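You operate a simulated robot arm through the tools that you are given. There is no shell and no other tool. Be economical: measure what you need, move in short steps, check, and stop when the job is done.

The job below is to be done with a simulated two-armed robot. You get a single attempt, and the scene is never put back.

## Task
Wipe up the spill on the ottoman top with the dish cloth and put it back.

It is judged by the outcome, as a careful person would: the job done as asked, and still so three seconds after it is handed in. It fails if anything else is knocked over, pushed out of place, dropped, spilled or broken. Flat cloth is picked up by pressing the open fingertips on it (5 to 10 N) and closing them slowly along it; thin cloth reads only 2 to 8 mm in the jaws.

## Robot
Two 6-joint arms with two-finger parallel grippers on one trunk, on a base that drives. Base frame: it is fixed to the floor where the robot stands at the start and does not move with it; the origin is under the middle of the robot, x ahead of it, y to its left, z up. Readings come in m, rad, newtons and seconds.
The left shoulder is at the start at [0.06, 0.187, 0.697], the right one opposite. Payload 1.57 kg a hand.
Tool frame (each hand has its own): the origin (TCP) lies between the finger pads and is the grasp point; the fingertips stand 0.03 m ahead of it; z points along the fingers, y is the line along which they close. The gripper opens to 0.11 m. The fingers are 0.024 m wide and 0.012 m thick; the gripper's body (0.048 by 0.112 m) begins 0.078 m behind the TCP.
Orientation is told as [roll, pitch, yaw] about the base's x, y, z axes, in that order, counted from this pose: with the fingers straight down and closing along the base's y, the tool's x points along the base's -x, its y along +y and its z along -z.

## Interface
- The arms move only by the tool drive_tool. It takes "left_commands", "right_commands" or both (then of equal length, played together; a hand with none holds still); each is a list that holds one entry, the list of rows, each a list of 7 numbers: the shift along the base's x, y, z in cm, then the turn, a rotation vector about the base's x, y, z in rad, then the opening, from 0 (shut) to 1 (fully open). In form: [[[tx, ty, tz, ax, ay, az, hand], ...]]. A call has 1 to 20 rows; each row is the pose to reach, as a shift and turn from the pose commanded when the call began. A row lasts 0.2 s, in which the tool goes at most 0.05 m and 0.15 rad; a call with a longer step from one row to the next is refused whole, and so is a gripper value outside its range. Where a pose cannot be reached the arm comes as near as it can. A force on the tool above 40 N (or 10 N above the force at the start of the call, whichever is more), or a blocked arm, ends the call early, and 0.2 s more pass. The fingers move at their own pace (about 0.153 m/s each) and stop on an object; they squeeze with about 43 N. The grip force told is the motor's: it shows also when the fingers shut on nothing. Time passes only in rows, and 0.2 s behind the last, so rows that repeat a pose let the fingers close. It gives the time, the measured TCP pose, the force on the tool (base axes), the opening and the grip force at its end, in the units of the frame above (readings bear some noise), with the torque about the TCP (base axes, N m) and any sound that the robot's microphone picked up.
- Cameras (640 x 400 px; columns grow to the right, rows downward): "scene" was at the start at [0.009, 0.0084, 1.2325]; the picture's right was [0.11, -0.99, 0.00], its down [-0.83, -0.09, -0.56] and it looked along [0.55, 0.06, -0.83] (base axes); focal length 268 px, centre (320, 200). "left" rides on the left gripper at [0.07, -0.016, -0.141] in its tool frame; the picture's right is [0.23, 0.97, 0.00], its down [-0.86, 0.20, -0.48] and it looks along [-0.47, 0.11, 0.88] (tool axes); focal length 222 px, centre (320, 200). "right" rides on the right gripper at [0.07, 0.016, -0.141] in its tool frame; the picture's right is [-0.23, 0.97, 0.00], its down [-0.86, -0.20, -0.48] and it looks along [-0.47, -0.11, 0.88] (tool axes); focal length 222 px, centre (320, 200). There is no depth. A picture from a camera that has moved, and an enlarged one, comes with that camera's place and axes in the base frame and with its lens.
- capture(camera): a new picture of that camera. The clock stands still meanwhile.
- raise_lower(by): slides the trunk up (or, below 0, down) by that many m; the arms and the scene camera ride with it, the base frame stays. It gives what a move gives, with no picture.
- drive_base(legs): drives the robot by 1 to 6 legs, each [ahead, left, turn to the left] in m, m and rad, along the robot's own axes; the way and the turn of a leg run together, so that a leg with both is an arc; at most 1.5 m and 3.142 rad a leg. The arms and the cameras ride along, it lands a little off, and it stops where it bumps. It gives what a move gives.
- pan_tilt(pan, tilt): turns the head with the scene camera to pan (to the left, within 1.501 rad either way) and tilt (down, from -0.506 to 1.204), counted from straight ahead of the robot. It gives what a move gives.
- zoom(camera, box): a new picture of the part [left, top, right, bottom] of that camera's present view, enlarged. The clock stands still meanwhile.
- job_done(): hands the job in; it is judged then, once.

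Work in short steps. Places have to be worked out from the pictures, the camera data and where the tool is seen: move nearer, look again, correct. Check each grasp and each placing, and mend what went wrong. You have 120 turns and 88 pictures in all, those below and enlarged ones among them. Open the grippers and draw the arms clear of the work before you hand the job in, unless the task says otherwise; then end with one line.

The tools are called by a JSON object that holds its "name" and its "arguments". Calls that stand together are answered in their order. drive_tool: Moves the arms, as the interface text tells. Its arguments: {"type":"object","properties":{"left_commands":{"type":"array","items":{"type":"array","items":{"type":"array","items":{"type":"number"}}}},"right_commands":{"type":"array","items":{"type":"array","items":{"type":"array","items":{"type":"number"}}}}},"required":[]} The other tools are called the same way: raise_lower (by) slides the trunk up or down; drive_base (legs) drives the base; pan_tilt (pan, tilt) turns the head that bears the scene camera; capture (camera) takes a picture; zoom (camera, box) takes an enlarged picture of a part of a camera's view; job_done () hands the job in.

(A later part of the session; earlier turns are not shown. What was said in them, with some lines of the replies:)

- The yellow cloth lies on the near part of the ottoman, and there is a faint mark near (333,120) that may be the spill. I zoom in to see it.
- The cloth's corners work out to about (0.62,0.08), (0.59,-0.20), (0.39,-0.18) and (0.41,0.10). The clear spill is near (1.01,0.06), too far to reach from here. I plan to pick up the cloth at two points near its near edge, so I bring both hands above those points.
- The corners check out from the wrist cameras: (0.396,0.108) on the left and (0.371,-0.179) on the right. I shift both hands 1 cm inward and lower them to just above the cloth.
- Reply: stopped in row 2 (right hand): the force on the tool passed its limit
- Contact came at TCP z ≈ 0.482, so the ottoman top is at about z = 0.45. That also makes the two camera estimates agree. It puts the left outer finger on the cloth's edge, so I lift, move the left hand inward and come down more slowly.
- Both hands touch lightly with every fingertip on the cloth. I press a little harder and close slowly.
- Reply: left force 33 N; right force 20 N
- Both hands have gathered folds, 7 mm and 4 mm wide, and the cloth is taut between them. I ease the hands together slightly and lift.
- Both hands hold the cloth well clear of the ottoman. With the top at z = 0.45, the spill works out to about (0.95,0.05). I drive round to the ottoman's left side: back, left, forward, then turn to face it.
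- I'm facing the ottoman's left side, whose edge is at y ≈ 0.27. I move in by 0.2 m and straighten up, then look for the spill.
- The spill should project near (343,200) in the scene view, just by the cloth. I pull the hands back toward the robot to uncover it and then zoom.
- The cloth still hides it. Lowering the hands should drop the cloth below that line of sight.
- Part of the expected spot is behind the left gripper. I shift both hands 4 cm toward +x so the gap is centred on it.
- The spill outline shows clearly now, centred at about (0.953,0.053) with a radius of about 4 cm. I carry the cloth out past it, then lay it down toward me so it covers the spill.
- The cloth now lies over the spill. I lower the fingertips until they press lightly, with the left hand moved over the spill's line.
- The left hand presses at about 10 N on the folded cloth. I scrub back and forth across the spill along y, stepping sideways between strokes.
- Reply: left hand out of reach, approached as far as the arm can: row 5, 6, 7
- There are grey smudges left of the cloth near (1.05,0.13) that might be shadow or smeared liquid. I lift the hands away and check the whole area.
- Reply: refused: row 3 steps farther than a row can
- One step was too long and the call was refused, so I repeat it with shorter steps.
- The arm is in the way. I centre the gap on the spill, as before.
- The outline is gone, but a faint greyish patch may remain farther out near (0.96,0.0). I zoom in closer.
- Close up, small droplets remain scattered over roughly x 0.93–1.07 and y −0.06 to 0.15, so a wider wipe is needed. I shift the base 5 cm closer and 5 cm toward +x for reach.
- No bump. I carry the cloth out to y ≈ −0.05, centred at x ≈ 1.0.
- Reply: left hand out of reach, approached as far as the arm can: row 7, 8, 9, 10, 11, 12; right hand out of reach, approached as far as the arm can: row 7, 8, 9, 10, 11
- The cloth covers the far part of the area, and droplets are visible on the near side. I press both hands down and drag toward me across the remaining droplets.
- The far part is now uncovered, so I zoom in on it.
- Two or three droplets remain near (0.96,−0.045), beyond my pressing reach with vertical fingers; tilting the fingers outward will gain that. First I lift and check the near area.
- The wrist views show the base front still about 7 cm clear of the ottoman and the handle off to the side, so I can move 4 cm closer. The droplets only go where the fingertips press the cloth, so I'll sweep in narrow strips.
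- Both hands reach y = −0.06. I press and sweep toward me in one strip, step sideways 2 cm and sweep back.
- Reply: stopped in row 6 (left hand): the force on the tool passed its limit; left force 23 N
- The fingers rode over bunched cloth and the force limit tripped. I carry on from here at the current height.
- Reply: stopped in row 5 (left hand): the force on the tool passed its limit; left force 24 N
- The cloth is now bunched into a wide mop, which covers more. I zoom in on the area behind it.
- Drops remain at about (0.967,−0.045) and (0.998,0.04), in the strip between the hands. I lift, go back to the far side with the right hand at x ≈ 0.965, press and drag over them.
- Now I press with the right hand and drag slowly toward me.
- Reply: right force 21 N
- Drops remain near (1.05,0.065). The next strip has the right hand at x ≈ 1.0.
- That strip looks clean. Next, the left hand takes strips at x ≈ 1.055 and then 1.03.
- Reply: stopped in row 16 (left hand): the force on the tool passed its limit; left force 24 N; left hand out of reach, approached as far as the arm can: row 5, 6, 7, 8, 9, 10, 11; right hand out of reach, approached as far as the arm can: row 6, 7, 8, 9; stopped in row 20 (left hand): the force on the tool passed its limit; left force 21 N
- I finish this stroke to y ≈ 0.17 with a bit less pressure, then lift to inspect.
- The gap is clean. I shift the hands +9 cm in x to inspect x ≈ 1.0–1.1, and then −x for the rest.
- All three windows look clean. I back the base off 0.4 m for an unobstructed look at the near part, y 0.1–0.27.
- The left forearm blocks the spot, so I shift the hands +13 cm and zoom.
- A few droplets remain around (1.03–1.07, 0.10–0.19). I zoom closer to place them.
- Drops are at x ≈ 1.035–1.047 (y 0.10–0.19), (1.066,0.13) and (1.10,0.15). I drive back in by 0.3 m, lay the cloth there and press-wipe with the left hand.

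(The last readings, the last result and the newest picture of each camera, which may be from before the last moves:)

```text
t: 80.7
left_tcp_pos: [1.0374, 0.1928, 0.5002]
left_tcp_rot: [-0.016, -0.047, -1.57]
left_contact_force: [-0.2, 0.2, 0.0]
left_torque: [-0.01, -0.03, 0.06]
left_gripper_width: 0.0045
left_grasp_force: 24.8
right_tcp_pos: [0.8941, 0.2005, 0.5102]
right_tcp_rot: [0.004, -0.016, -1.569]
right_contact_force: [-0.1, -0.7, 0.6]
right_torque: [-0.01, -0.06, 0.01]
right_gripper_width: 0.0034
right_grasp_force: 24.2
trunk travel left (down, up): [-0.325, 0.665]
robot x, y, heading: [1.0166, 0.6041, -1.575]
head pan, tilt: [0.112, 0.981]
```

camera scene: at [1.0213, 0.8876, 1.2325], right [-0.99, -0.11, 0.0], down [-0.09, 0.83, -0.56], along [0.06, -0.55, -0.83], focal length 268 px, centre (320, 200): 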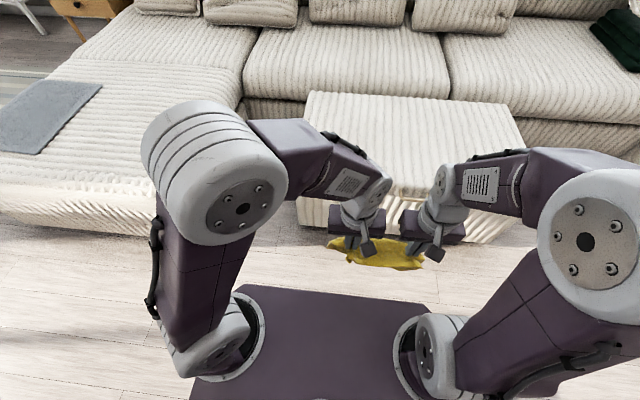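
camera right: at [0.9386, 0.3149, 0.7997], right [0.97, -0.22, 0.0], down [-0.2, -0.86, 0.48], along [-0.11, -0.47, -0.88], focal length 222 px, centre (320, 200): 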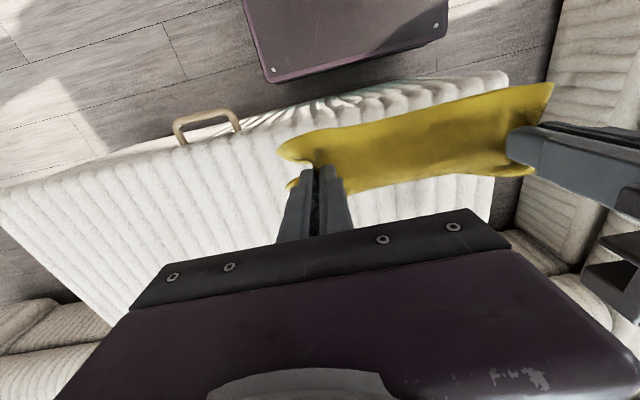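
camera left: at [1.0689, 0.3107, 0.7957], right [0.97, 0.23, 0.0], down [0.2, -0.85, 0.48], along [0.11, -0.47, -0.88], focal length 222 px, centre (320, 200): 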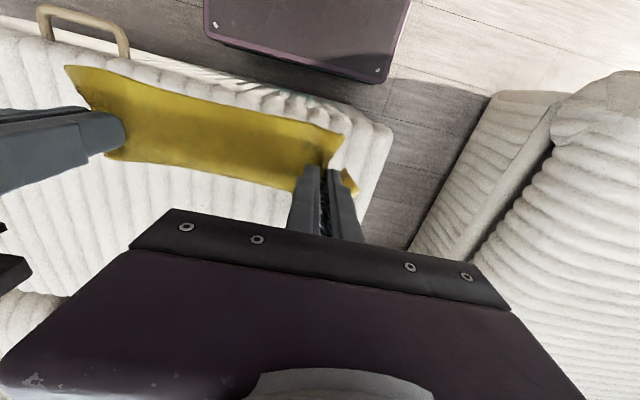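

Now I press with the left hand and stroke −y and back along x ≈ 1.04, then along x ≈ 1.07.

{"name": "drive_tool", "arguments": {"left_commands": [[[0, 1, -0.6, 0, 0, 0, 0], [0, 1, -1.2, 0, 0, 0, 0], [0, -1, -1.1, 0, 0, 0, 0], [0, -3, -1, 0, 0, 0, 0], [0, -5, -0.9, 0, 0, 0, 0], [0, -7, -0.9, 0, 0, 0, 0], [0, -9, -0.9, 0, 0, 0, 0], [0, -11, -0.9, 0, 0, 0, 0], [0.8, -9, -0.9, 0, 0, 0, 0], [0.8, -7, -0.9, 0, 0, 0, 0], [0.8, -5, -0.9, 0, 0, 0, 0], [0.8, -3, -0.9, 0, 0, 0, 0], [0.8, -1, -1, 0, 0, 0, 0], [0.8, 1, -1.1, 0, 0, 0, 0], [0.8, 2, -1.1, 0, 0, 0, 0]]], "right_commands": [[[0, 1, -0.6, 0, 0, 0, 0], [0, 1, -1.2, 0, 0, 0, 0], [0, -1, -1.2, 0, 0, 0, 0], [0, -3, -1.2, 0, 0, 0, 0], [0, -5, -1.2, 0, 0, 0, 0], [0, -7, -1.2, 0, 0, 0, 0], [0, -9, -1.2, 0, 0, 0, 0], [0, -11, -1.2, 0, 0, 0, 0], [0.8, -9, -1.2, 0, 0, 0, 0], [0.8, -7, -1.2, 0, 0, 0, 0], [0.8, -5, -1.2, 0, 0, 0, 0], [0.8, -3, -1.2, 0, 0, 0, 0], [0.8, -1, -1.2, 0, 0, 0, 0], [0.8, 1, -1.2, 0, 0, 0, 0], [0.8, 2, -1.2, 0, 0, 0, 0]]]}}

{"name": "zoom", "arguments": {"camera": "scene", "box": [260, 160, 400, 248]}}

```text
t: 83.9
left_tcp_pos: [1.0503, 0.2146, 0.4887]
left_tcp_rot: [-0.016, -0.048, -1.571]
left_contact_force: [0.6, -0.2, 0.6]
left_torque: [0.0, 0.03, -0.01]
left_gripper_width: 0.0042
left_grasp_force: 24.5
right_tcp_pos: [0.9038, 0.2192, 0.4978]
right_tcp_rot: [0.003, -0.016, -1.569]
right_contact_force: [0.8, 0.0, 0.6]
right_torque: [-0.03, -0.06, 0.0]
right_gripper_width: 0.0034
right_grasp_force: 25.4
trunk travel left (down, up): [-0.325, 0.665]
robot x, y, heading: [1.0159, 0.6007, -1.577]
head pan, tilt: [0.112, 0.981]
```

```text
4.55 times, centred on (330, 204) of scene
camera zoom: at [1.0214, 0.591, 1.2325], right [-0.99, -0.11, 0.0], down [-0.09, 0.83, -0.56], along [0.06, -0.55, -0.83], focal length 1216 px, centre (274, 182)
```

zoom: 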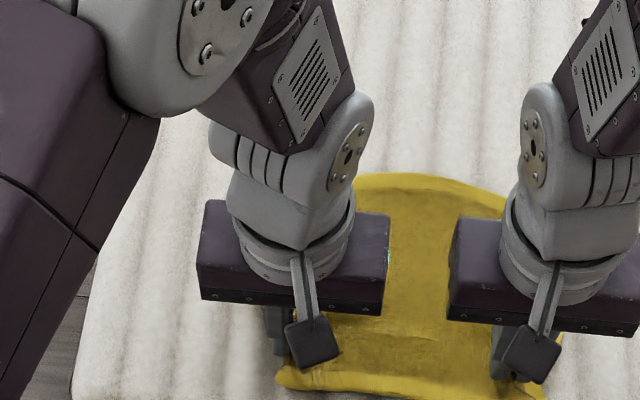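

The pressure was light near the edge. I repeat 5 mm deeper along x ≈ 1.045, stroking away and back, then x ≈ 1.07.

{"name": "drive_tool", "arguments": {"left_commands": [[[-0.5, 0, -0.4, 0, 0, 0, 0], [-0.5, -1.5, -0.5, 0, 0, 0, 0], [-0.5, -3.5, -0.5, 0, 0, 0, 0], [-0.5, -5.5, -0.4, 0, 0, 0, 0], [-0.5, -7.5, -0.3, 0, 0, 0, 0], [-0.5, -9.5, -0.3, 0, 0, 0, 0], [-0.5, -11.5, -0.3, 0, 0, 0, 0], [-0.5, -13.5, -0.3, 0, 0, 0, 0], [1, -12, -0.3, 0, 0, 0, 0], [1, -10, -0.3, 0, 0, 0, 0], [1, -8, -0.4, 0, 0, 0, 0], [1, -6, -0.4, 0, 0, 0, 0], [1, -4, -0.5, 0, 0, 0, 0], [1, -2, -0.5, 0, 0, 0, 0], [1, 0, -0.5, 0, 0, 0, 0]]], "right_commands": [[[-0.5, 0, -0.2, 0, 0, 0, 0], [-0.5, -1.5, 0, 0, 0, 0, 0], [-0.5, -3.5, 0, 0, 0, 0, 0], [-0.5, -5.5, 0, 0, 0, 0, 0], [-0.5, -7.5, 0, 0, 0, 0, 0], [-0.5, -9.5, 0, 0, 0, 0, 0], [-0.5, -11.5, 0, 0, 0, 0, 0], [-0.5, -13.5, 0, 0, 0, 0, 0], [1, -12, 0, 0, 0, 0, 0], [1, -10, 0, 0, 0, 0, 0], [1, -8, 0, 0, 0, 0, 0], [1, -6, 0, 0, 0, 0, 0], [1, -4, 0, 0, 0, 0, 0], [1, -2, 0, 0, 0, 0, 0], [1, 0, 0, 0, 0, 0, 0]]]}}

{"name": "drive_tool", "arguments": {"left_commands": [[[2, 0, 0, 0, 0, 0, 0], [2, -2, 0, 0, 0, 0, 0], [2, -4, 0, 0, 0, 0, 0], [2, -6, 0.1, 0, 0, 0, 0], [2, -8, 0.2, 0, 0, 0, 0], [2, -10, 0.2, 0, 0, 0, 0], [4, -10, 0.2, 0, 0, 0, 0], [4, -8, 0.2, 0, 0, 0, 0], [4, -6, 0.1, 0, 0, 0, 0], [4, -4, 0, 0, 0, 0, 0], [4, -2, 0, 0, 0, 0, 0], [4, 0, 0, 0, 0, 0, 0]]], "right_commands": [[[2, 0, 0, 0, 0, 0, 0], [2, -2, 0, 0, 0, 0, 0], [2, -4, 0, 0, 0, 0, 0], [2, -6, 0, 0, 0, 0, 0], [2, -8, 0, 0, 0, 0, 0], [2, -10, 0, 0, 0, 0, 0], [4, -10, 0, 0, 0, 0, 0], [4, -8, 0, 0, 0, 0, 0], [4, -6, 0, 0, 0, 0, 0], [4, -4, 0, 0, 0, 0, 0], [4, -2, 0, 0, 0, 0, 0], [4, 0, 0, 0, 0, 0, 0]]]}}

```text
t: 87.1
left_tcp_pos: [1.0584, 0.2151, 0.4876]
left_tcp_rot: [-0.015, -0.047, -1.569]
left_contact_force: [0.7, -0.5, 2.2]
left_torque: [-0.04, -0.02, 0.0]
left_gripper_width: 0.0039
left_grasp_force: 24.9
right_tcp_pos: [0.9129, 0.2183, 0.4983]
right_tcp_rot: [0.003, -0.015, -1.567]
right_contact_force: [-0.1, -0.3, 0.3]
right_torque: [-0.01, -0.03, -0.02]
right_gripper_width: 0.0035
right_grasp_force: 24.5
trunk travel left (down, up): [-0.325, 0.665]
robot x, y, heading: [1.0135, 0.6039, -1.574]
head pan, tilt: [0.112, 0.981]
```

```text
t: 89.7
left_tcp_pos: [1.1002, 0.215, 0.4866]
left_tcp_rot: [-0.014, -0.047, -1.571]
left_contact_force: [-0.4, -2.0, 3.3]
left_torque: [-0.06, 0.04, 0.04]
left_gripper_width: 0.0043
left_grasp_force: 24.8
right_tcp_pos: [0.9552, 0.2196, 0.4968]
right_tcp_rot: [0.002, -0.015, -1.57]
right_contact_force: [0.4, -0.1, 0.9]
right_torque: [0.0, -0.06, 0.02]
right_gripper_width: 0.0038
right_grasp_force: 24.7
trunk travel left (down, up): [-0.325, 0.665]
robot x, y, heading: [1.013, 0.6031, -1.575]
head pan, tilt: [0.112, 0.981]
```

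I lift, back off and inspect again from the same viewpoint.

{"name": "drive_tool", "arguments": {"left_commands": [[[0, 1, 4, 0, 0, 0, 0], [0, 3, 8, 0, 0, 0, 0], [0, 6, 12, 0, 0, 0, 0], [0.5, 9, 16, 0, 0, 0, 0]]], "right_commands": [[[0, 1, 4, 0, 0, 0, 0], [0, 3, 8, 0, 0, 0, 0], [0, 6, 12, 0, 0, 0, 0], [0.5, 9, 16, 0, 0, 0, 0]]]}}

{"name": "drive_base", "arguments": {"legs": [[-0.3, 0, 0]]}}

{"name": "zoom", "arguments": {"camera": "scene", "box": [300, 110, 380, 160]}}

{"name": "zoom", "arguments": {"camera": "scene", "box": [290, 140, 370, 190]}}

```text
refused: row 4 steps farther than a row can; nothing moved
```

```text
t: 91.8
left_tcp_pos: [1.0983, 0.5104, 0.4875]
left_tcp_rot: [-0.016, -0.046, -1.581]
left_contact_force: [0.0, 0.1, 1.1]
left_torque: [-0.01, 0.02, 0.01]
left_gripper_width: 0.004
left_grasp_force: 25.3
right_tcp_pos: [0.9517, 0.5168, 0.4976]
right_tcp_rot: [0.004, -0.016, -1.581]
right_contact_force: [-0.6, 0.9, -1.0]
right_torque: [-0.03, -0.04, 0.01]
right_gripper_width: 0.0035
right_grasp_force: 24.6
trunk travel left (down, up): [-0.325, 0.665]
robot x, y, heading: [1.0139, 0.9002, -1.578]
head pan, tilt: [0.112, 0.981]
```

```text
8.00 times, centred on (340, 135) of scene
camera zoom: at [1.0228, 0.8882, 1.2325], right [-0.99, -0.1, 0.0], down [-0.08, 0.83, -0.56], along [0.06, -0.55, -0.83], focal length 2141 px, centre (160, 720)
```

zoom: 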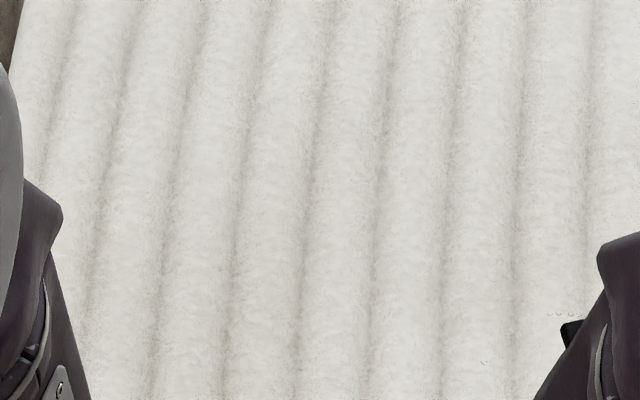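

```text
8.00 times, centred on (330, 165) of scene
camera zoom: at [1.0228, 0.8882, 1.2325], right [-0.99, -0.1, 0.0], down [-0.08, 0.83, -0.56], along [0.06, -0.55, -0.83], focal length 2141 px, centre (240, 480)
```

zoom: 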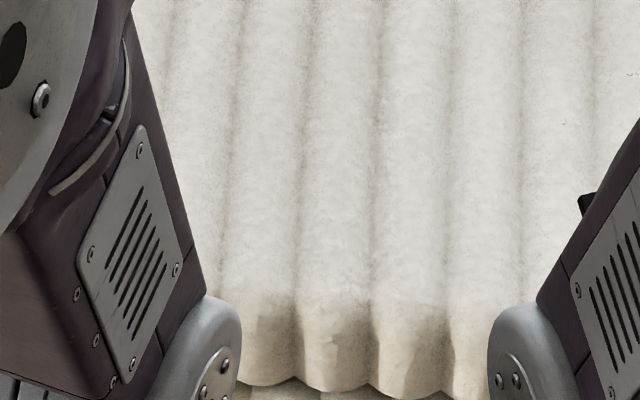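

The x 1.0–1.1 area is clean. The refused lift only meant the cloth slid off the edge with the base. A few drops show at about (0.905,0.104) and (0.941,0.14), so I raise the hands and shift them −x to see that side fully.

{"name": "drive_tool", "arguments": {"left_commands": [[[0, 0, 4, 0, 0, 0, 0], [0, 0, 8, 0, 0, 0, 0], [0, 3, 11, 0, 0, 0, 0], [-2, 6, 14, 0, 0, 0, 0], [-5, 9, 16, 0, 0, 0, 0], [-9, 10, 16, 0, 0, 0, 0], [-13, 10, 16, 0, 0, 0, 0], [-17, 10, 16, 0, 0, 0, 0]]], "right_commands": [[[0, 0, 4, 0, 0, 0, 0], [0, 0, 8, 0, 0, 0, 0], [0, 3, 11, 0, 0, 0, 0], [-2, 6, 14, 0, 0, 0, 0], [-5, 9, 16, 0, 0, 0, 0], [-9, 10, 16, 0, 0, 0, 0], [-13, 10, 16, 0, 0, 0, 0], [-17, 10, 16, 0, 0, 0, 0]]]}}

{"name": "zoom", "arguments": {"camera": "scene", "box": [340, 110, 436, 170]}}

```text
t: 93.6
left_tcp_pos: [0.9249, 0.6118, 0.6494]
left_tcp_rot: [-0.017, -0.044, -1.58]
left_contact_force: [1.7, 0.8, -1.0]
left_torque: [0.01, 0.02, 0.0]
left_gripper_width: 0.0043
left_grasp_force: 24.8
right_tcp_pos: [0.7823, 0.6183, 0.6569]
right_tcp_rot: [0.004, -0.017, -1.58]
right_contact_force: [-0.8, -0.1, -0.1]
right_torque: [0.0, -0.06, 0.01]
right_gripper_width: 0.0032
right_grasp_force: 23.8
trunk travel left (down, up): [-0.325, 0.665]
robot x, y, heading: [1.0176, 0.8942, -1.58]
head pan, tilt: [0.112, 0.981]
```

```text
6.67 times, centred on (388, 140) of scene
camera zoom: at [1.0217, 0.8874, 1.2325], right [-0.99, -0.1, 0.0], down [-0.08, 0.83, -0.56], along [0.06, -0.55, -0.83], focal length 1784 px, centre (-133, 600)
```

zoom: 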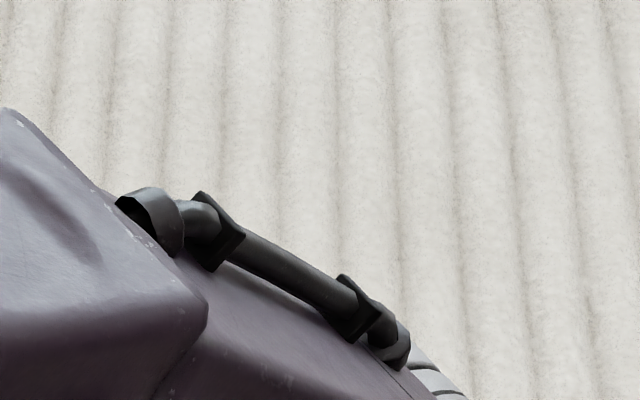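

I restore the hands to the centre and shift the base 0.14 m in −x, which moves the viewing window.

{"name": "drive_tool", "arguments": {"left_commands": [[[4.5, 0, 0, 0, 0, 0, 0], [9, 0, 0, 0, 0, 0, 0], [13, 0, 0, 0, 0, 0, 0], [16.5, 0, 0, 0, 0, 0, 0]]], "right_commands": [[[4.5, 0, 0, 0, 0, 0, 0], [9, 0, 0, 0, 0, 0, 0], [13, 0, 0, 0, 0, 0, 0], [16.5, 0, 0, 0, 0, 0, 0]]]}}

{"name": "drive_base", "arguments": {"legs": [[0, -0.14, 0]]}}

{"name": "zoom", "arguments": {"camera": "scene", "box": [290, 110, 386, 170]}}

```text
t: 94.6
left_tcp_pos: [1.0899, 0.6106, 0.6487]
left_tcp_rot: [-0.017, -0.05, -1.582]
left_contact_force: [-0.7, 0.4, 0.1]
left_torque: [0.01, 0.0, 0.03]
left_gripper_width: 0.0043
left_grasp_force: 24.7
right_tcp_pos: [0.9471, 0.6173, 0.6563]
right_tcp_rot: [0.001, -0.015, -1.581]
right_contact_force: [0.0, 0.4, -0.2]
right_torque: [0.03, 0.0, 0.03]
right_gripper_width: 0.0037
right_grasp_force: 24.5
trunk travel left (down, up): [-0.325, 0.665]
robot x, y, heading: [1.0155, 0.8969, -1.584]
head pan, tilt: [0.112, 0.981]
```

```text
t: 95.9
left_tcp_pos: [0.9474, 0.6123, 0.6484]
left_tcp_rot: [-0.016, -0.047, -1.587]
left_contact_force: [0.0, 0.3, -1.5]
left_torque: [-0.01, -0.06, 0.03]
left_gripper_width: 0.0043
left_grasp_force: 24.4
right_tcp_pos: [0.8039, 0.6202, 0.656]
right_tcp_rot: [0.003, -0.015, -1.583]
right_contact_force: [-0.7, -0.4, 0.0]
right_torque: [-0.01, -0.04, 0.01]
right_gripper_width: 0.0036
right_grasp_force: 24.4
trunk travel left (down, up): [-0.325, 0.665]
robot x, y, heading: [0.8761, 0.8951, -1.588]
head pan, tilt: [0.112, 0.981]
```

```text
6.67 times, centred on (338, 140) of scene
camera zoom: at [0.882, 0.8893, 1.2325], right [-1.0, -0.1, 0.0], down [-0.08, 0.83, -0.56], along [0.05, -0.55, -0.83], focal length 1784 px, centre (200, 600)
```

zoom: 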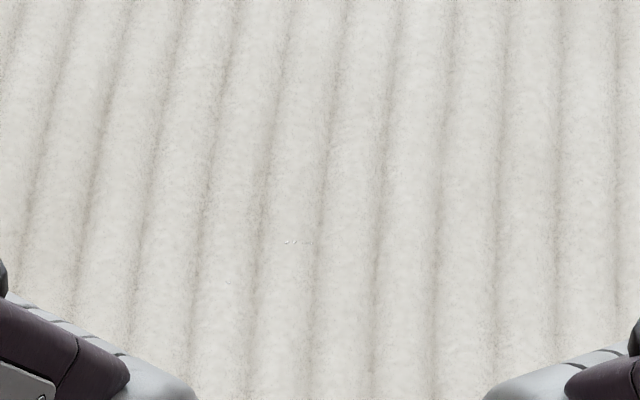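

Drops are visible at about (0.90,0.10). I zoom in for any others.

{"name": "zoom", "arguments": {"camera": "scene", "box": [306, 132, 354, 162]}}

{"name": "zoom", "arguments": {"camera": "scene", "box": [310, 160, 374, 200]}}

```text
13.33 times, centred on (330, 147) of scene
camera zoom: at [0.882, 0.8893, 1.2325], right [-1.0, -0.1, 0.0], down [-0.08, 0.83, -0.56], along [0.05, -0.55, -0.83], focal length 3568 px, centre (187, 907)
```

zoom: 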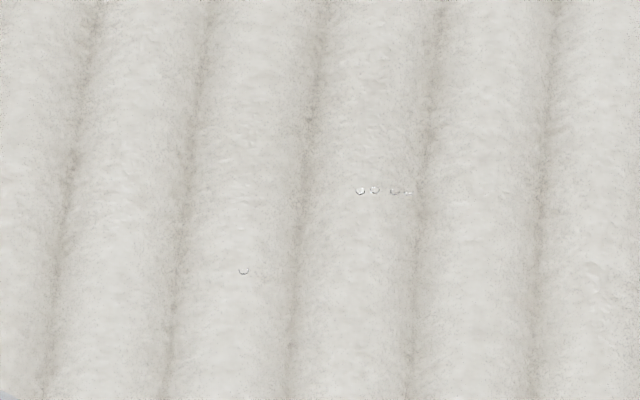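

```text
10.00 times, centred on (342, 180) of scene
camera zoom: at [0.882, 0.8893, 1.2325], right [-1.0, -0.1, 0.0], down [-0.08, 0.83, -0.56], along [0.05, -0.55, -0.83], focal length 2676 px, centre (100, 400)
```

zoom: 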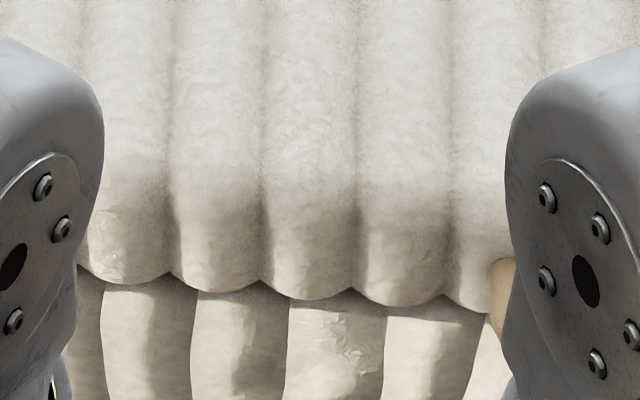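

Remaining drops: a row at (0.887–0.902, 0.10) and one at (0.933,0.139). I drive in 0.28 m, lay the cloth with the left hand at x ≈ 0.90 and press-wipe.

{"name": "drive_base", "arguments": {"legs": [[0.28, 0, 0]]}}

{"name": "drive_tool", "arguments": {"left_commands": [[[-2, -4, 0, 0, 0, 0, 0], [-4.7, -8, 0, 0, 0, 0, 0], [-4.7, -12, 0, 0, 0, 0, 0], [-4.7, -16, 0, 0, 0, 0, 0], [-4.7, -20, 0, 0, 0, 0, 0], [-4.7, -24, 0, 0, 0, 0, 0], [-4.7, -26, -3, 0, 0, 0, 0], [-4.7, -26, -6, 0, 0, 0, 0], [-4.7, -25, -9, 0, 0, 0, 0], [-4.7, -23, -12, 0, 0, 0, 0], [-4.7, -20, -15, 0, 0, 0, 0]]], "right_commands": [[[-2, -4, 0, 0, 0, 0, 0], [-4.7, -8, 0, 0, 0, 0, 0], [-4.7, -12, 0, 0, 0, 0, 0], [-4.7, -16, 0, 0, 0, 0, 0], [-4.7, -20, 0, 0, 0, 0, 0], [-4.7, -24, 0, 0, 0, 0, 0], [-4.7, -26, -3, 0, 0, 0, 0], [-4.7, -26, -6, 0, 0, 0, 0], [-4.7, -25, -9, 0, 0, 0, 0], [-4.7, -23, -12, 0, 0, 0, 0], [-4.7, -20, -15, 0, 0, 0, 0]]]}}

```text
t: 97.9
left_tcp_pos: [0.9451, 0.329, 0.648]
left_tcp_rot: [-0.015, -0.046, -1.581]
left_contact_force: [0.2, 0.1, -0.6]
left_torque: [0.01, -0.01, 0.04]
left_gripper_width: 0.0044
left_grasp_force: 25.2
right_tcp_pos: [0.8041, 0.3374, 0.6567]
right_tcp_rot: [0.005, -0.012, -1.578]
right_contact_force: [-0.4, -0.3, -0.6]
right_torque: [0.01, -0.04, 0.04]
right_gripper_width: 0.0035
right_grasp_force: 24.8
trunk travel left (down, up): [-0.325, 0.665]
robot x, y, heading: [0.8748, 0.6155, -1.575]
head pan, tilt: [0.112, 0.981]
```

```text
t: 100.3
left_tcp_pos: [0.8975, 0.129, 0.4998]
left_tcp_rot: [-0.017, -0.049, -1.581]
left_contact_force: [0.1, -0.3, 0.9]
left_torque: [0.03, 0.05, 0.01]
left_gripper_width: 0.0039
left_grasp_force: 24.8
right_tcp_pos: [0.7605, 0.1354, 0.5046]
right_tcp_rot: [0.003, -0.016, -1.579]
right_contact_force: [-1.0, -0.3, -0.3]
right_torque: [0.0, -0.05, 0.0]
right_gripper_width: 0.0035
right_grasp_force: 24.3
trunk travel left (down, up): [-0.325, 0.665]
robot x, y, heading: [0.8715, 0.6145, -1.578]
head pan, tilt: [0.112, 0.981]
```

I press and stroke along x ≈ 0.90, then 0.888, then 0.933.

{"name": "drive_tool", "arguments": {"left_commands": [[[0, 1, -0.8, 0, 0, 0, 0], [0, 1, -1.3, 0, 0, 0, 0], [0, -1, -1.3, 0, 0, 0, 0], [0, -3, -1.2, 0, 0, 0, 0], [0, -5, -1.2, 0, 0, 0, 0], [0, -7, -1.2, 0, 0, 0, 0], [-1, -5, -1.2, 0, 0, 0, 0], [-1, -3, -1.2, 0, 0, 0, 0], [-1, -1, -1.3, 0, 0, 0, 0], [-1, 1, -1.4, 0, 0, 0, 0], [-1, 3, -1.4, 0, 0, 0, 0], [-1, 5, -1.4, 0, 0, 0, 0]]], "right_commands": [[[0, 1, -0.5, 0, 0, 0, 0], [0, 1, -0.5, 0, 0, 0, 0], [0, -1, -0.5, 0, 0, 0, 0], [0, -3, -0.5, 0, 0, 0, 0], [0, -5, -0.5, 0, 0, 0, 0], [0, -7, -0.5, 0, 0, 0, 0], [-1, -5, -0.5, 0, 0, 0, 0], [-1, -3, -0.5, 0, 0, 0, 0], [-1, -1, -0.5, 0, 0, 0, 0], [-1, 1, -0.5, 0, 0, 0, 0], [-1, 3, -0.5, 0, 0, 0, 0], [-1, 5, -0.5, 0, 0, 0, 0]]]}}

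{"name": "drive_tool", "arguments": {"left_commands": [[[2, 0, 0, 0, 0, 0, 0], [4.2, 0, 0, 0, 0, 0, 0], [4.2, -2, 0, 0, 0, 0, 0], [4.2, -4, 0, 0, 0, 0, 0], [4.2, -6, 0, 0, 0, 0, 0], [4.2, -8, 0.1, 0, 0, 0, 0], [4.8, -8, 0.1, 0, 0, 0, 0], [4.8, -6, 0, 0, 0, 0, 0], [4.8, -4, 0, 0, 0, 0, 0], [4.8, -2, 0, 0, 0, 0, 0], [4.8, 0, 0, 0, 0, 0, 0]]], "right_commands": [[[2, 0, 0, 0, 0, 0, 0], [4.2, 0, 0, 0, 0, 0, 0], [4.2, -2, 0, 0, 0, 0, 0], [4.2, -4, 0, 0, 0, 0, 0], [4.2, -6, 0, 0, 0, 0, 0], [4.2, -8, 0, 0, 0, 0, 0], [4.8, -8, 0, 0, 0, 0, 0], [4.8, -6, 0, 0, 0, 0, 0], [4.8, -4, 0, 0, 0, 0, 0], [4.8, -2, 0, 0, 0, 0, 0], [4.8, 0, 0, 0, 0, 0, 0]]]}}

{"name": "drive_tool", "arguments": {"left_commands": [[[0, 1, 4, 0, 0, 0, 0], [0, 3, 8, 0, 0, 0, 0], [0, 6, 11, 0, 0, 0, 0], [0.5, 9, 14, 0, 0, 0, 0], [1, 12, 16, 0, 0, 0, 0]]], "right_commands": [[[0, 1, 4, 0, 0, 0, 0], [0, 3, 8, 0, 0, 0, 0], [0, 6, 11, 0, 0, 0, 0], [0.5, 9, 14, 0, 0, 0, 0], [1, 12, 16, 0, 0, 0, 0]]]}}

{"name": "drive_base", "arguments": {"legs": [[-0.3, 0, 0]]}}

{"name": "zoom", "arguments": {"camera": "scene", "box": [290, 120, 370, 170]}}

```text
t: 102.9
left_tcp_pos: [0.8898, 0.1788, 0.4854]
left_tcp_rot: [-0.016, -0.049, -1.579]
left_contact_force: [-0.4, -5.4, 13.6]
left_torque: [-0.14, 0.05, 0.03]
left_gripper_width: 0.0041
left_grasp_force: 24.8
right_tcp_pos: [0.7464, 0.1871, 0.5023]
right_tcp_rot: [0.003, -0.016, -1.578]
right_contact_force: [-0.6, 0.8, -0.9]
right_torque: [-0.04, -0.03, 0.03]
right_gripper_width: 0.0037
right_grasp_force: 24.7
trunk travel left (down, up): [-0.325, 0.665]
robot x, y, heading: [0.8752, 0.6174, -1.579]
head pan, tilt: [0.112, 0.981]
```

```text
t: 105.3
left_tcp_pos: [0.9381, 0.1809, 0.4855]
left_tcp_rot: [-0.017, -0.051, -1.578]
left_contact_force: [0.5, -6.7, 14.5]
left_torque: [-0.13, 0.03, 0.05]
left_gripper_width: 0.0044
left_grasp_force: 24.9
right_tcp_pos: [0.7954, 0.1905, 0.5024]
right_tcp_rot: [0.003, -0.015, -1.578]
right_contact_force: [-0.4, -0.1, -0.5]
right_torque: [-0.01, -0.08, 0.0]
right_gripper_width: 0.0036
right_grasp_force: 23.9
trunk travel left (down, up): [-0.325, 0.665]
robot x, y, heading: [0.8701, 0.6219, -1.583]
head pan, tilt: [0.112, 0.981]
```

```text
t: 106.5
left_tcp_pos: [0.9489, 0.2994, 0.6449]
left_tcp_rot: [-0.016, -0.047, -1.579]
left_contact_force: [0.3, 0.1, -0.4]
left_torque: [-0.01, 0.02, 0.07]
left_gripper_width: 0.0046
left_grasp_force: 24.7
right_tcp_pos: [0.807, 0.3072, 0.6617]
right_tcp_rot: [0.002, -0.018, -1.581]
right_contact_force: [1.3, 0.2, -1.0]
right_torque: [0.04, 0.0, 0.02]
right_gripper_width: 0.0035
right_grasp_force: 24.7
trunk travel left (down, up): [-0.325, 0.665]
robot x, y, heading: [0.8734, 0.6188, -1.576]
head pan, tilt: [0.112, 0.981]
```

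```text
t: 108.5
left_tcp_pos: [0.9509, 0.6052, 0.6432]
left_tcp_rot: [-0.016, -0.049, -1.583]
left_contact_force: [0.4, -0.4, -0.1]
left_torque: [-0.04, 0.04, 0.04]
left_gripper_width: 0.0043
left_grasp_force: 24.2
right_tcp_pos: [0.8065, 0.6143, 0.6612]
right_tcp_rot: [0.005, -0.014, -1.583]
right_contact_force: [-0.6, 0.7, -0.4]
right_torque: [0.01, -0.04, 0.0]
right_gripper_width: 0.0038
right_grasp_force: 24.4
trunk travel left (down, up): [-0.325, 0.665]
robot x, y, heading: [0.8751, 0.9234, -1.581]
head pan, tilt: [0.112, 0.981]
```

```text
8.00 times, centred on (330, 145) of scene
camera zoom: at [0.8831, 0.914, 1.2325], right [-1.0, -0.1, 0.0], down [-0.08, 0.83, -0.56], along [0.05, -0.55, -0.83], focal length 2141 px, centre (240, 640)
```

zoom: 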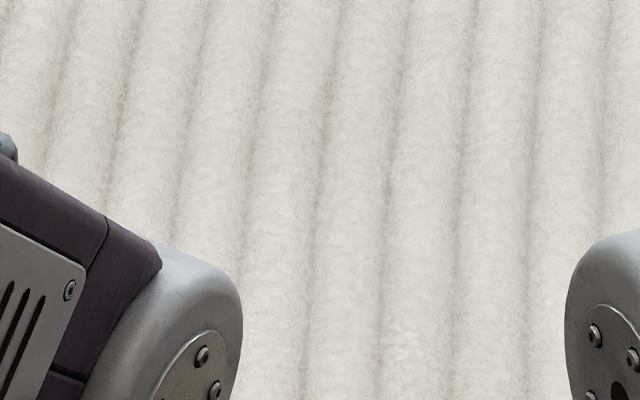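

This is nearly clean. I check one faint mark at (405,335), and the wider far area again for drops.

{"name": "zoom", "arguments": {"camera": "scene", "box": [320, 148, 360, 173]}}

{"name": "zoom", "arguments": {"camera": "scene", "box": [285, 100, 365, 150]}}

```text
16.00 times, centred on (340, 160) of scene
camera zoom: at [0.8831, 0.914, 1.2325], right [-1.0, -0.1, 0.0], down [-0.08, 0.83, -0.56], along [0.05, -0.55, -0.83], focal length 4282 px, centre (0, 832)
```

zoom: 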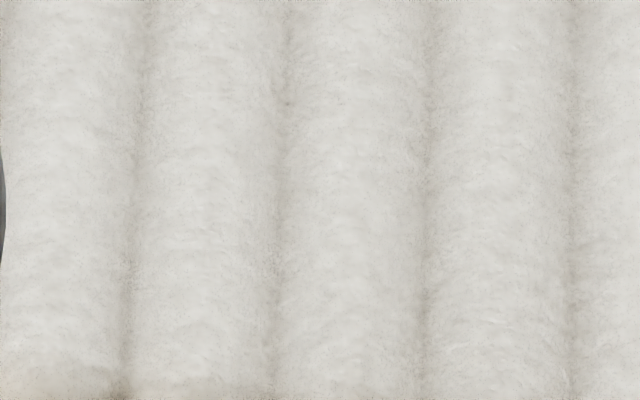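

```text
8.00 times, centred on (325, 125) of scene
camera zoom: at [0.8831, 0.914, 1.2325], right [-1.0, -0.1, 0.0], down [-0.08, 0.83, -0.56], along [0.05, -0.55, -0.83], focal length 2141 px, centre (280, 800)
```

zoom: 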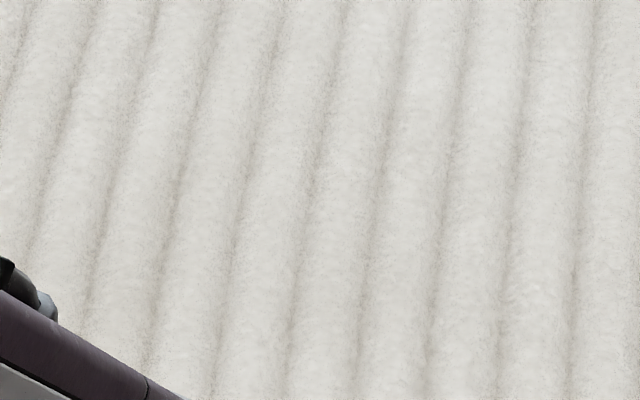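

The top looks clean. Now I return the way I came: turn back, reverse, then move sideways to in front of the ottoman's near end.

{"name": "drive_base", "arguments": {"legs": [[0, 0, 1.581], [-1.08, 0, 0]]}}

{"name": "drive_base", "arguments": {"legs": [[0, -0.92, 0]]}}

```text
t: 117.9
left_tcp_pos: [0.1195, 1.0088, 0.6424]
left_tcp_rot: [-0.015, -0.048, -0.03]
left_contact_force: [0.2, 0.3, 0.1]
left_torque: [0.01, 0.03, -0.09]
left_gripper_width: 0.0042
left_grasp_force: 24.6
right_tcp_pos: [0.1084, 0.8646, 0.6612]
right_tcp_rot: [0.002, -0.015, -0.03]
right_contact_force: [-0.8, -0.2, 0.1]
right_torque: [0.01, 0.01, -0.05]
right_gripper_width: 0.0035
right_grasp_force: 24.8
trunk travel left (down, up): [-0.325, 0.665]
robot x, y, heading: [-0.2009, 0.939, -0.029]
head pan, tilt: [0.112, 0.981]
```

```text
t: 122.7
left_tcp_pos: [0.0822, 0.0874, 0.6432]
left_tcp_rot: [-0.017, -0.048, -0.057]
left_contact_force: [-0.7, -0.3, -0.5]
left_torque: [0.01, 0.02, -0.04]
left_gripper_width: 0.0043
left_grasp_force: 25.1
right_tcp_pos: [0.0658, -0.0568, 0.6618]
right_tcp_rot: [0.004, -0.016, -0.056]
right_contact_force: [-0.1, 0.0, 0.3]
right_torque: [-0.04, 0.01, -0.06]
right_gripper_width: 0.0033
right_grasp_force: 24.4
trunk travel left (down, up): [-0.325, 0.665]
robot x, y, heading: [-0.2385, 0.0297, -0.063]
head pan, tilt: [0.112, 0.981]
```

I raise the hands so the hanging cloth clears the edge, then straighten and drive to the start position.

{"name": "drive_tool", "arguments": {"left_commands": [[[0, 0, 4, 0, 0, 0, 0], [0, 0, 8, 0, 0, 0, 0], [0, 0, 9, 0, 0, 0, 0]]], "right_commands": [[[0, 0, 4, 0, 0, 0, 0], [0, 0, 8, 0, 0, 0, 0], [0, 0, 8, 0, 0, 0, 0]]]}}

{"name": "drive_base", "arguments": {"legs": [[0, 0, 0.06], [0.235, -0.025, 0]]}}

{"name": "capture", "arguments": {"camera": "scene"}}

{"name": "zoom", "arguments": {"camera": "scene", "box": [280, 85, 400, 160]}}

```text
t: 123.5
left_tcp_pos: [0.0822, 0.0876, 0.7342]
left_tcp_rot: [-0.016, -0.048, -0.057]
left_contact_force: [0.2, 0.1, -0.6]
left_torque: [-0.01, 0.0, -0.03]
left_gripper_width: 0.0041
left_grasp_force: 25.0
right_tcp_pos: [0.068, -0.0557, 0.7415]
right_tcp_rot: [0.002, -0.015, -0.057]
right_contact_force: [0.0, 0.1, 0.1]
right_torque: [0.0, 0.0, -0.04]
right_gripper_width: 0.0036
right_grasp_force: 24.3
trunk travel left (down, up): [-0.325, 0.665]
robot x, y, heading: [-0.2421, 0.026, -0.057]
head pan, tilt: [0.112, 0.981]
```

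```text
t: 125.7
left_tcp_pos: [0.3161, 0.0835, 0.7335]
left_tcp_rot: [-0.016, -0.045, 0.006]
left_contact_force: [0.2, -0.3, -0.2]
left_torque: [-0.01, 0.02, -0.1]
left_gripper_width: 0.0041
left_grasp_force: 25.0
right_tcp_pos: [0.3112, -0.0612, 0.7403]
right_tcp_rot: [0.003, -0.015, 0.006]
right_contact_force: [1.1, 0.1, -0.8]
right_torque: [0.0, 0.03, -0.07]
right_gripper_width: 0.0036
right_grasp_force: 23.6
trunk travel left (down, up): [-0.325, 0.665]
robot x, y, heading: [-0.0, 0.0018, 0.001]
head pan, tilt: [0.112, 0.981]
```

```text
27 pictures are left
camera scene: at [0.0075, 0.0114, 1.2325], right [0.12, -0.99, 0.0], down [-0.83, -0.1, -0.56], along [0.55, 0.06, -0.83], focal length 268 px, centre (320, 200)
```

scene: 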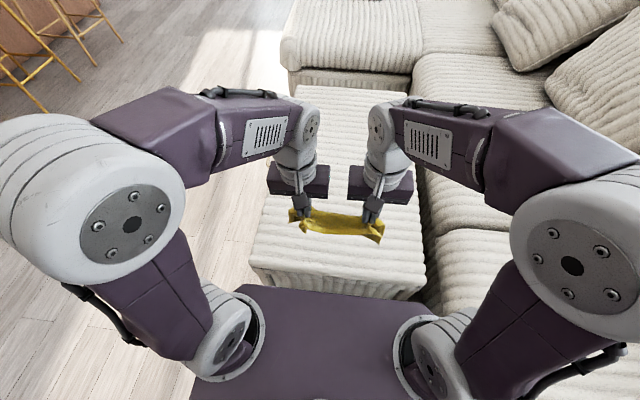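

```text
5.33 times, centred on (340, 122) of scene
camera zoom: at [0.0075, 0.0114, 1.2325], right [0.12, -0.99, 0.0], down [-0.83, -0.1, -0.56], along [0.55, 0.06, -0.83], focal length 1427 px, centre (213, 613)
```

zoom: 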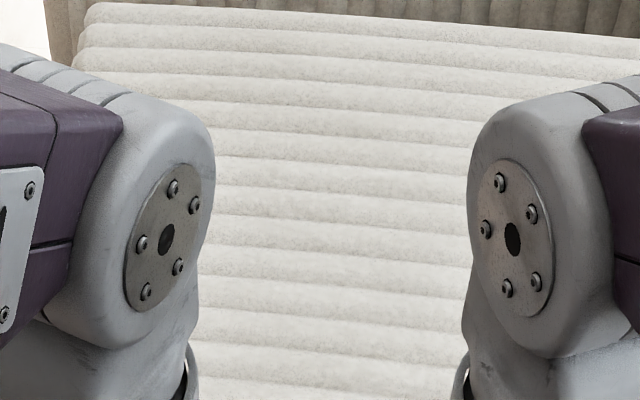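

The spill area is clean from this side too, and the robot is back at its start pose. I move the hands out over the cloth's original far side, spread them gently, and lay the cloth down toward me to its original place.

{"name": "drive_tool", "arguments": {"left_commands": [[[4, -0.6, 0, 0, 0, 0, 0], [8, -1.2, 0, 0, 0, 0, 0], [12, -1.8, 0, 0, 0, 0, 0], [16, -2.6, 0, 0, 0, 0, 0], [20, -3.4, 0, 0, 0, 0, 0], [23, -4, 0, 0, 0, 0, 0], [23, -4, -4, 0, 0, 0, 0], [23, -4, -7, 0, 0, 0, 0], [23, -4, -10, 0, 0, 0, 0], [22.5, -4, -12, 0, 0, 0, 0], [21, -4, -14, 0, 0, 0, 0], [19, -4, -16, 0, 0, 0, 0], [17, -4, -18, 0, 0, 0, 0], [15, -4, -20, 0, 0, 0, 0], [13.5, -4, -22, 0, 0, 0, 0], [12.3, -4, -23.5, 0, 0, 0, 0]]], "right_commands": [[[4, -1, 0, 0, 0, 0, 0], [8, -2, 0, 0, 0, 0, 0], [12, -3, 0, 0, 0, 0, 0], [16, -4, 0, 0, 0, 0, 0], [20, -5, 0, 0, 0, 0, 0], [22, -6.2, 0, 0, 0, 0, 0], [22, -6.2, -4, 0, 0, 0, 0], [22, -6.2, -7, 0, 0, 0, 0], [22, -6.2, -10, 0, 0, 0, 0], [21.5, -6.2, -12, 0, 0, 0, 0], [20, -6.2, -14, 0, 0, 0, 0], [18, -6.2, -16, 0, 0, 0, 0], [16, -6.2, -18, 0, 0, 0, 0], [14, -6.2, -20, 0, 0, 0, 0], [12.4, -6.2, -22, 0, 0, 0, 0], [11, -6.2, -24, 0, 0, 0, 0]]]}}

{"name": "zoom", "arguments": {"camera": "scene", "box": [240, 150, 432, 270]}}

```text
t: 129.1
left_tcp_pos: [0.4369, 0.0417, 0.4978]
left_tcp_rot: [-0.015, -0.047, 0.005]
left_contact_force: [0.2, -1.7, 0.4]
left_torque: [-0.06, 0.01, -0.09]
left_gripper_width: 0.0045
left_grasp_force: 24.2
right_tcp_pos: [0.4208, -0.1227, 0.5017]
right_tcp_rot: [0.004, -0.013, 0.006]
right_contact_force: [-0.3, 1.9, -0.3]
right_torque: [0.02, 0.0, -0.04]
right_gripper_width: 0.0035
right_grasp_force: 24.7
trunk travel left (down, up): [-0.325, 0.665]
robot x, y, heading: [-0.0012, 0.0028, 0.002]
head pan, tilt: [0.112, 0.981]
```

```text
3.33 times, centred on (336, 210) of scene
camera zoom: at [0.0068, 0.0114, 1.2325], right [0.12, -0.99, 0.0], down [-0.83, -0.1, -0.56], along [0.55, 0.06, -0.83], focal length 892 px, centre (267, 167)
```

zoom: 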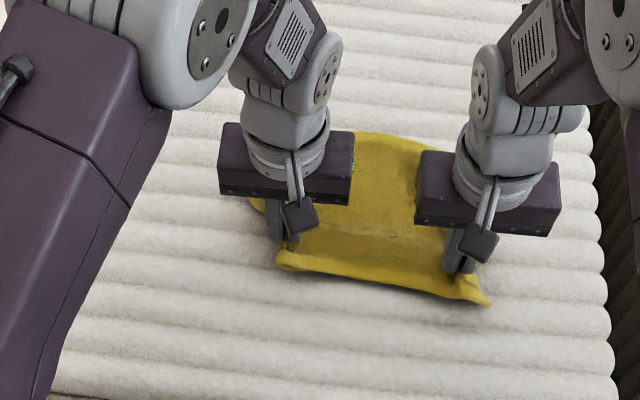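

The cloth is laid out at its original place. I lower the fingertips the last centimetre and open slowly.

{"name": "drive_tool", "arguments": {"left_commands": [[[0, 0, -0.7, 0, 0, 0, 0], [0, 0, -1.2, 0, 0, 0, 0], [0, 0, -1.2, 0, 0, 0, 0.08], [0, 0, -1.2, 0, 0, 0, 0.16], [0, 0, -1.2, 0, 0, 0, 0.24], [0, 0, -1.2, 0, 0, 0, 0.32], [0, 0, -1, 0, 0, 0, 0.35], [0, 0, -0.5, 0, 0, 0, 0.35], [0, 0, 1, 0, 0, 0, 0.35], [0, 0, 3, 0, 0, 0, 0.35], [0, 0, 6, 0, 0, 0, 0.35], [0, 0, 10, 0, 0, 0, 0.35]]], "right_commands": [[[0, 0, -0.8, 0, 0, 0, 0], [0, 0, -1.5, 0, 0, 0, 0], [0, 0, -1.5, 0, 0, 0, 0.08], [0, 0, -1.5, 0, 0, 0, 0.16], [0, 0, -1.5, 0, 0, 0, 0.24], [0, 0, -1.5, 0, 0, 0, 0.32], [0, 0, -1.3, 0, 0, 0, 0.35], [0, 0, -0.5, 0, 0, 0, 0.35], [0, 0, 1, 0, 0, 0, 0.35], [0, 0, 3, 0, 0, 0, 0.35], [0, 0, 6, 0, 0, 0, 0.35], [0, 0, 10, 0, 0, 0, 0.35]]]}}

{"name": "drive_tool", "arguments": {"left_commands": [[[0, 2, 4, 0, 0, 0, 0.35], [0, 4, 8, 0, 0, 0, 0.35], [0, 7, 11, 0, 0, 0, 0.5], [0, 11, 12, 0, 0, 0, 0.8], [1, 15, 12, 0, 0, 0, 1], [2, 19, 12, 0, 0, 0, 1]]], "right_commands": [[[0, -1, 4, 0, 0, 0, 0.35], [0, -2, 8, 0, 0, 0, 0.35], [-1, -4, 11, 0, 0, 0, 0.5], [-2, -7, 12, 0, 0, 0, 0.8], [-3, -10, 12, 0, 0, 0, 1], [-4, -12, 12, 0, 0, 0, 1]]]}}

{"name": "capture", "arguments": {"camera": "scene"}}

{"name": "zoom", "arguments": {"camera": "scene", "box": [240, 170, 432, 290]}}

```text
t: 131.7
left_tcp_pos: [0.4375, 0.0424, 0.5981]
left_tcp_rot: [-0.017, -0.047, 0.004]
left_contact_force: [-0.8, 0.0, 0.0]
left_torque: [-0.03, 0.0, -0.01]
left_gripper_width: 0.0386
left_grasp_force: 0.1
right_tcp_pos: [0.4223, -0.1203, 0.5999]
right_tcp_rot: [0.001, -0.015, 0.005]
right_contact_force: [-0.1, 0.0, 0.0]
right_torque: [0.04, 0.02, 0.03]
right_gripper_width: 0.0384
right_grasp_force: 0.1
trunk travel left (down, up): [-0.325, 0.665]
robot x, y, heading: [-0.005, 0.0024, 0.006]
head pan, tilt: [0.112, 0.981]
```

```text
t: 133.1
left_tcp_pos: [0.4593, 0.2323, 0.7176]
left_tcp_rot: [-0.016, -0.047, 0.004]
left_contact_force: [-0.5, -0.6, -0.9]
left_torque: [-0.01, 0.01, -0.02]
left_gripper_width: 0.1101
left_grasp_force: 0.1
right_tcp_pos: [0.3824, -0.2411, 0.7217]
right_tcp_rot: [0.004, -0.016, 0.005]
right_contact_force: [0.3, -0.3, -0.2]
right_torque: [0.01, -0.02, -0.03]
right_gripper_width: 0.11
right_grasp_force: 0.1
trunk travel left (down, up): [-0.325, 0.665]
robot x, y, heading: [-0.0042, 0.0014, 0.005]
head pan, tilt: [0.112, 0.981]
```

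```text
24 pictures are left
camera scene: at [0.0067, 0.0119, 1.2325], right [0.12, -0.99, 0.0], down [-0.83, -0.1, -0.56], along [0.55, 0.06, -0.83], focal length 268 px, centre (320, 200)
```

scene: 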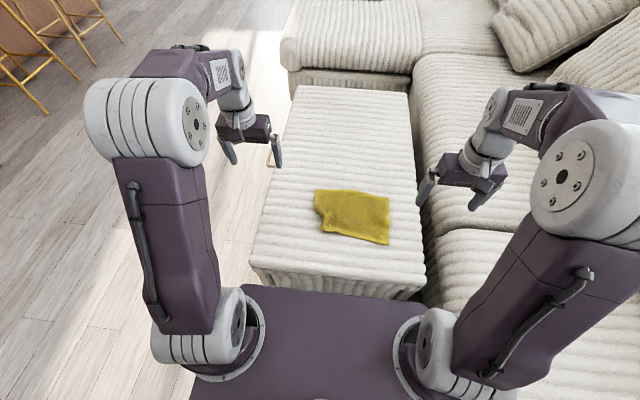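

```text
3.33 times, centred on (336, 230) of scene
camera zoom: at [0.0067, 0.0119, 1.2325], right [0.12, -0.99, 0.0], down [-0.83, -0.1, -0.56], along [0.55, 0.06, -0.83], focal length 892 px, centre (267, 100)
```

zoom: 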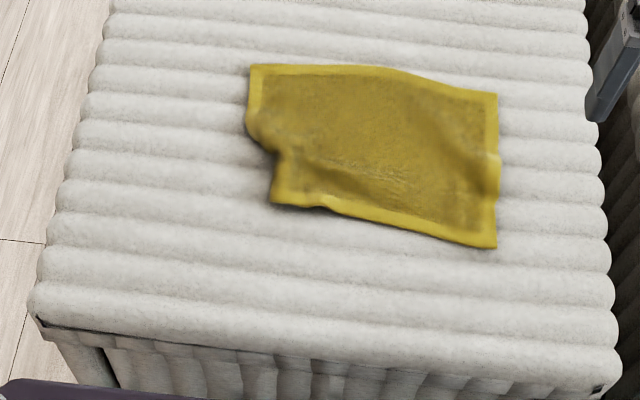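

The cloth is back in place and almost flat, within a few centimetres of where it was. With the arms aside, I make a last check of the wiped area.

{"name": "zoom", "arguments": {"camera": "scene", "box": [290, 85, 410, 160]}}

{"name": "zoom", "arguments": {"camera": "scene", "box": [295, 100, 359, 140]}}

```text
5.33 times, centred on (350, 122) of scene
camera zoom: at [0.0067, 0.0119, 1.2325], right [0.12, -0.99, 0.0], down [-0.83, -0.1, -0.56], along [0.55, 0.06, -0.83], focal length 1427 px, centre (160, 613)
```

zoom: 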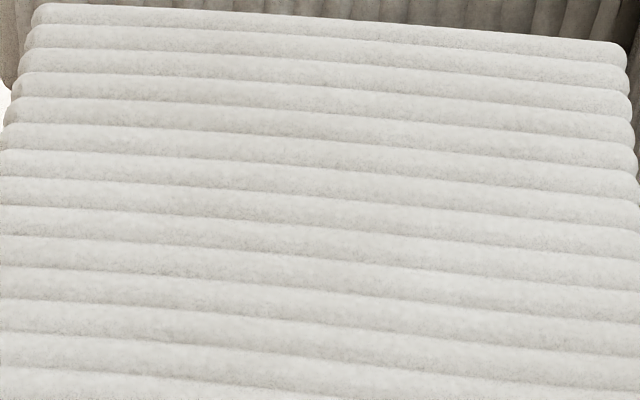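

```text
10.00 times, centred on (327, 120) of scene
camera zoom: at [0.0067, 0.0119, 1.2325], right [0.12, -0.99, 0.0], down [-0.83, -0.1, -0.56], along [0.55, 0.06, -0.83], focal length 2676 px, centre (250, 1000)
```

zoom: 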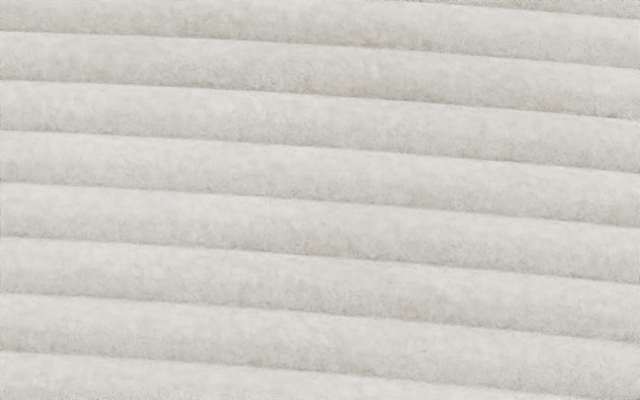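

The ottoman top is clean, the cloth is back, and the grippers are open and clear, so I hand the job in.

{"name": "job_done", "arguments": {}}

```text
The job is handed in.
```

I wiped up the spill on the ottoman top and put the dish cloth back in its original place; it lies almost flat, with one near corner folded in about 5 cm, and I saw nothing else disturbed.
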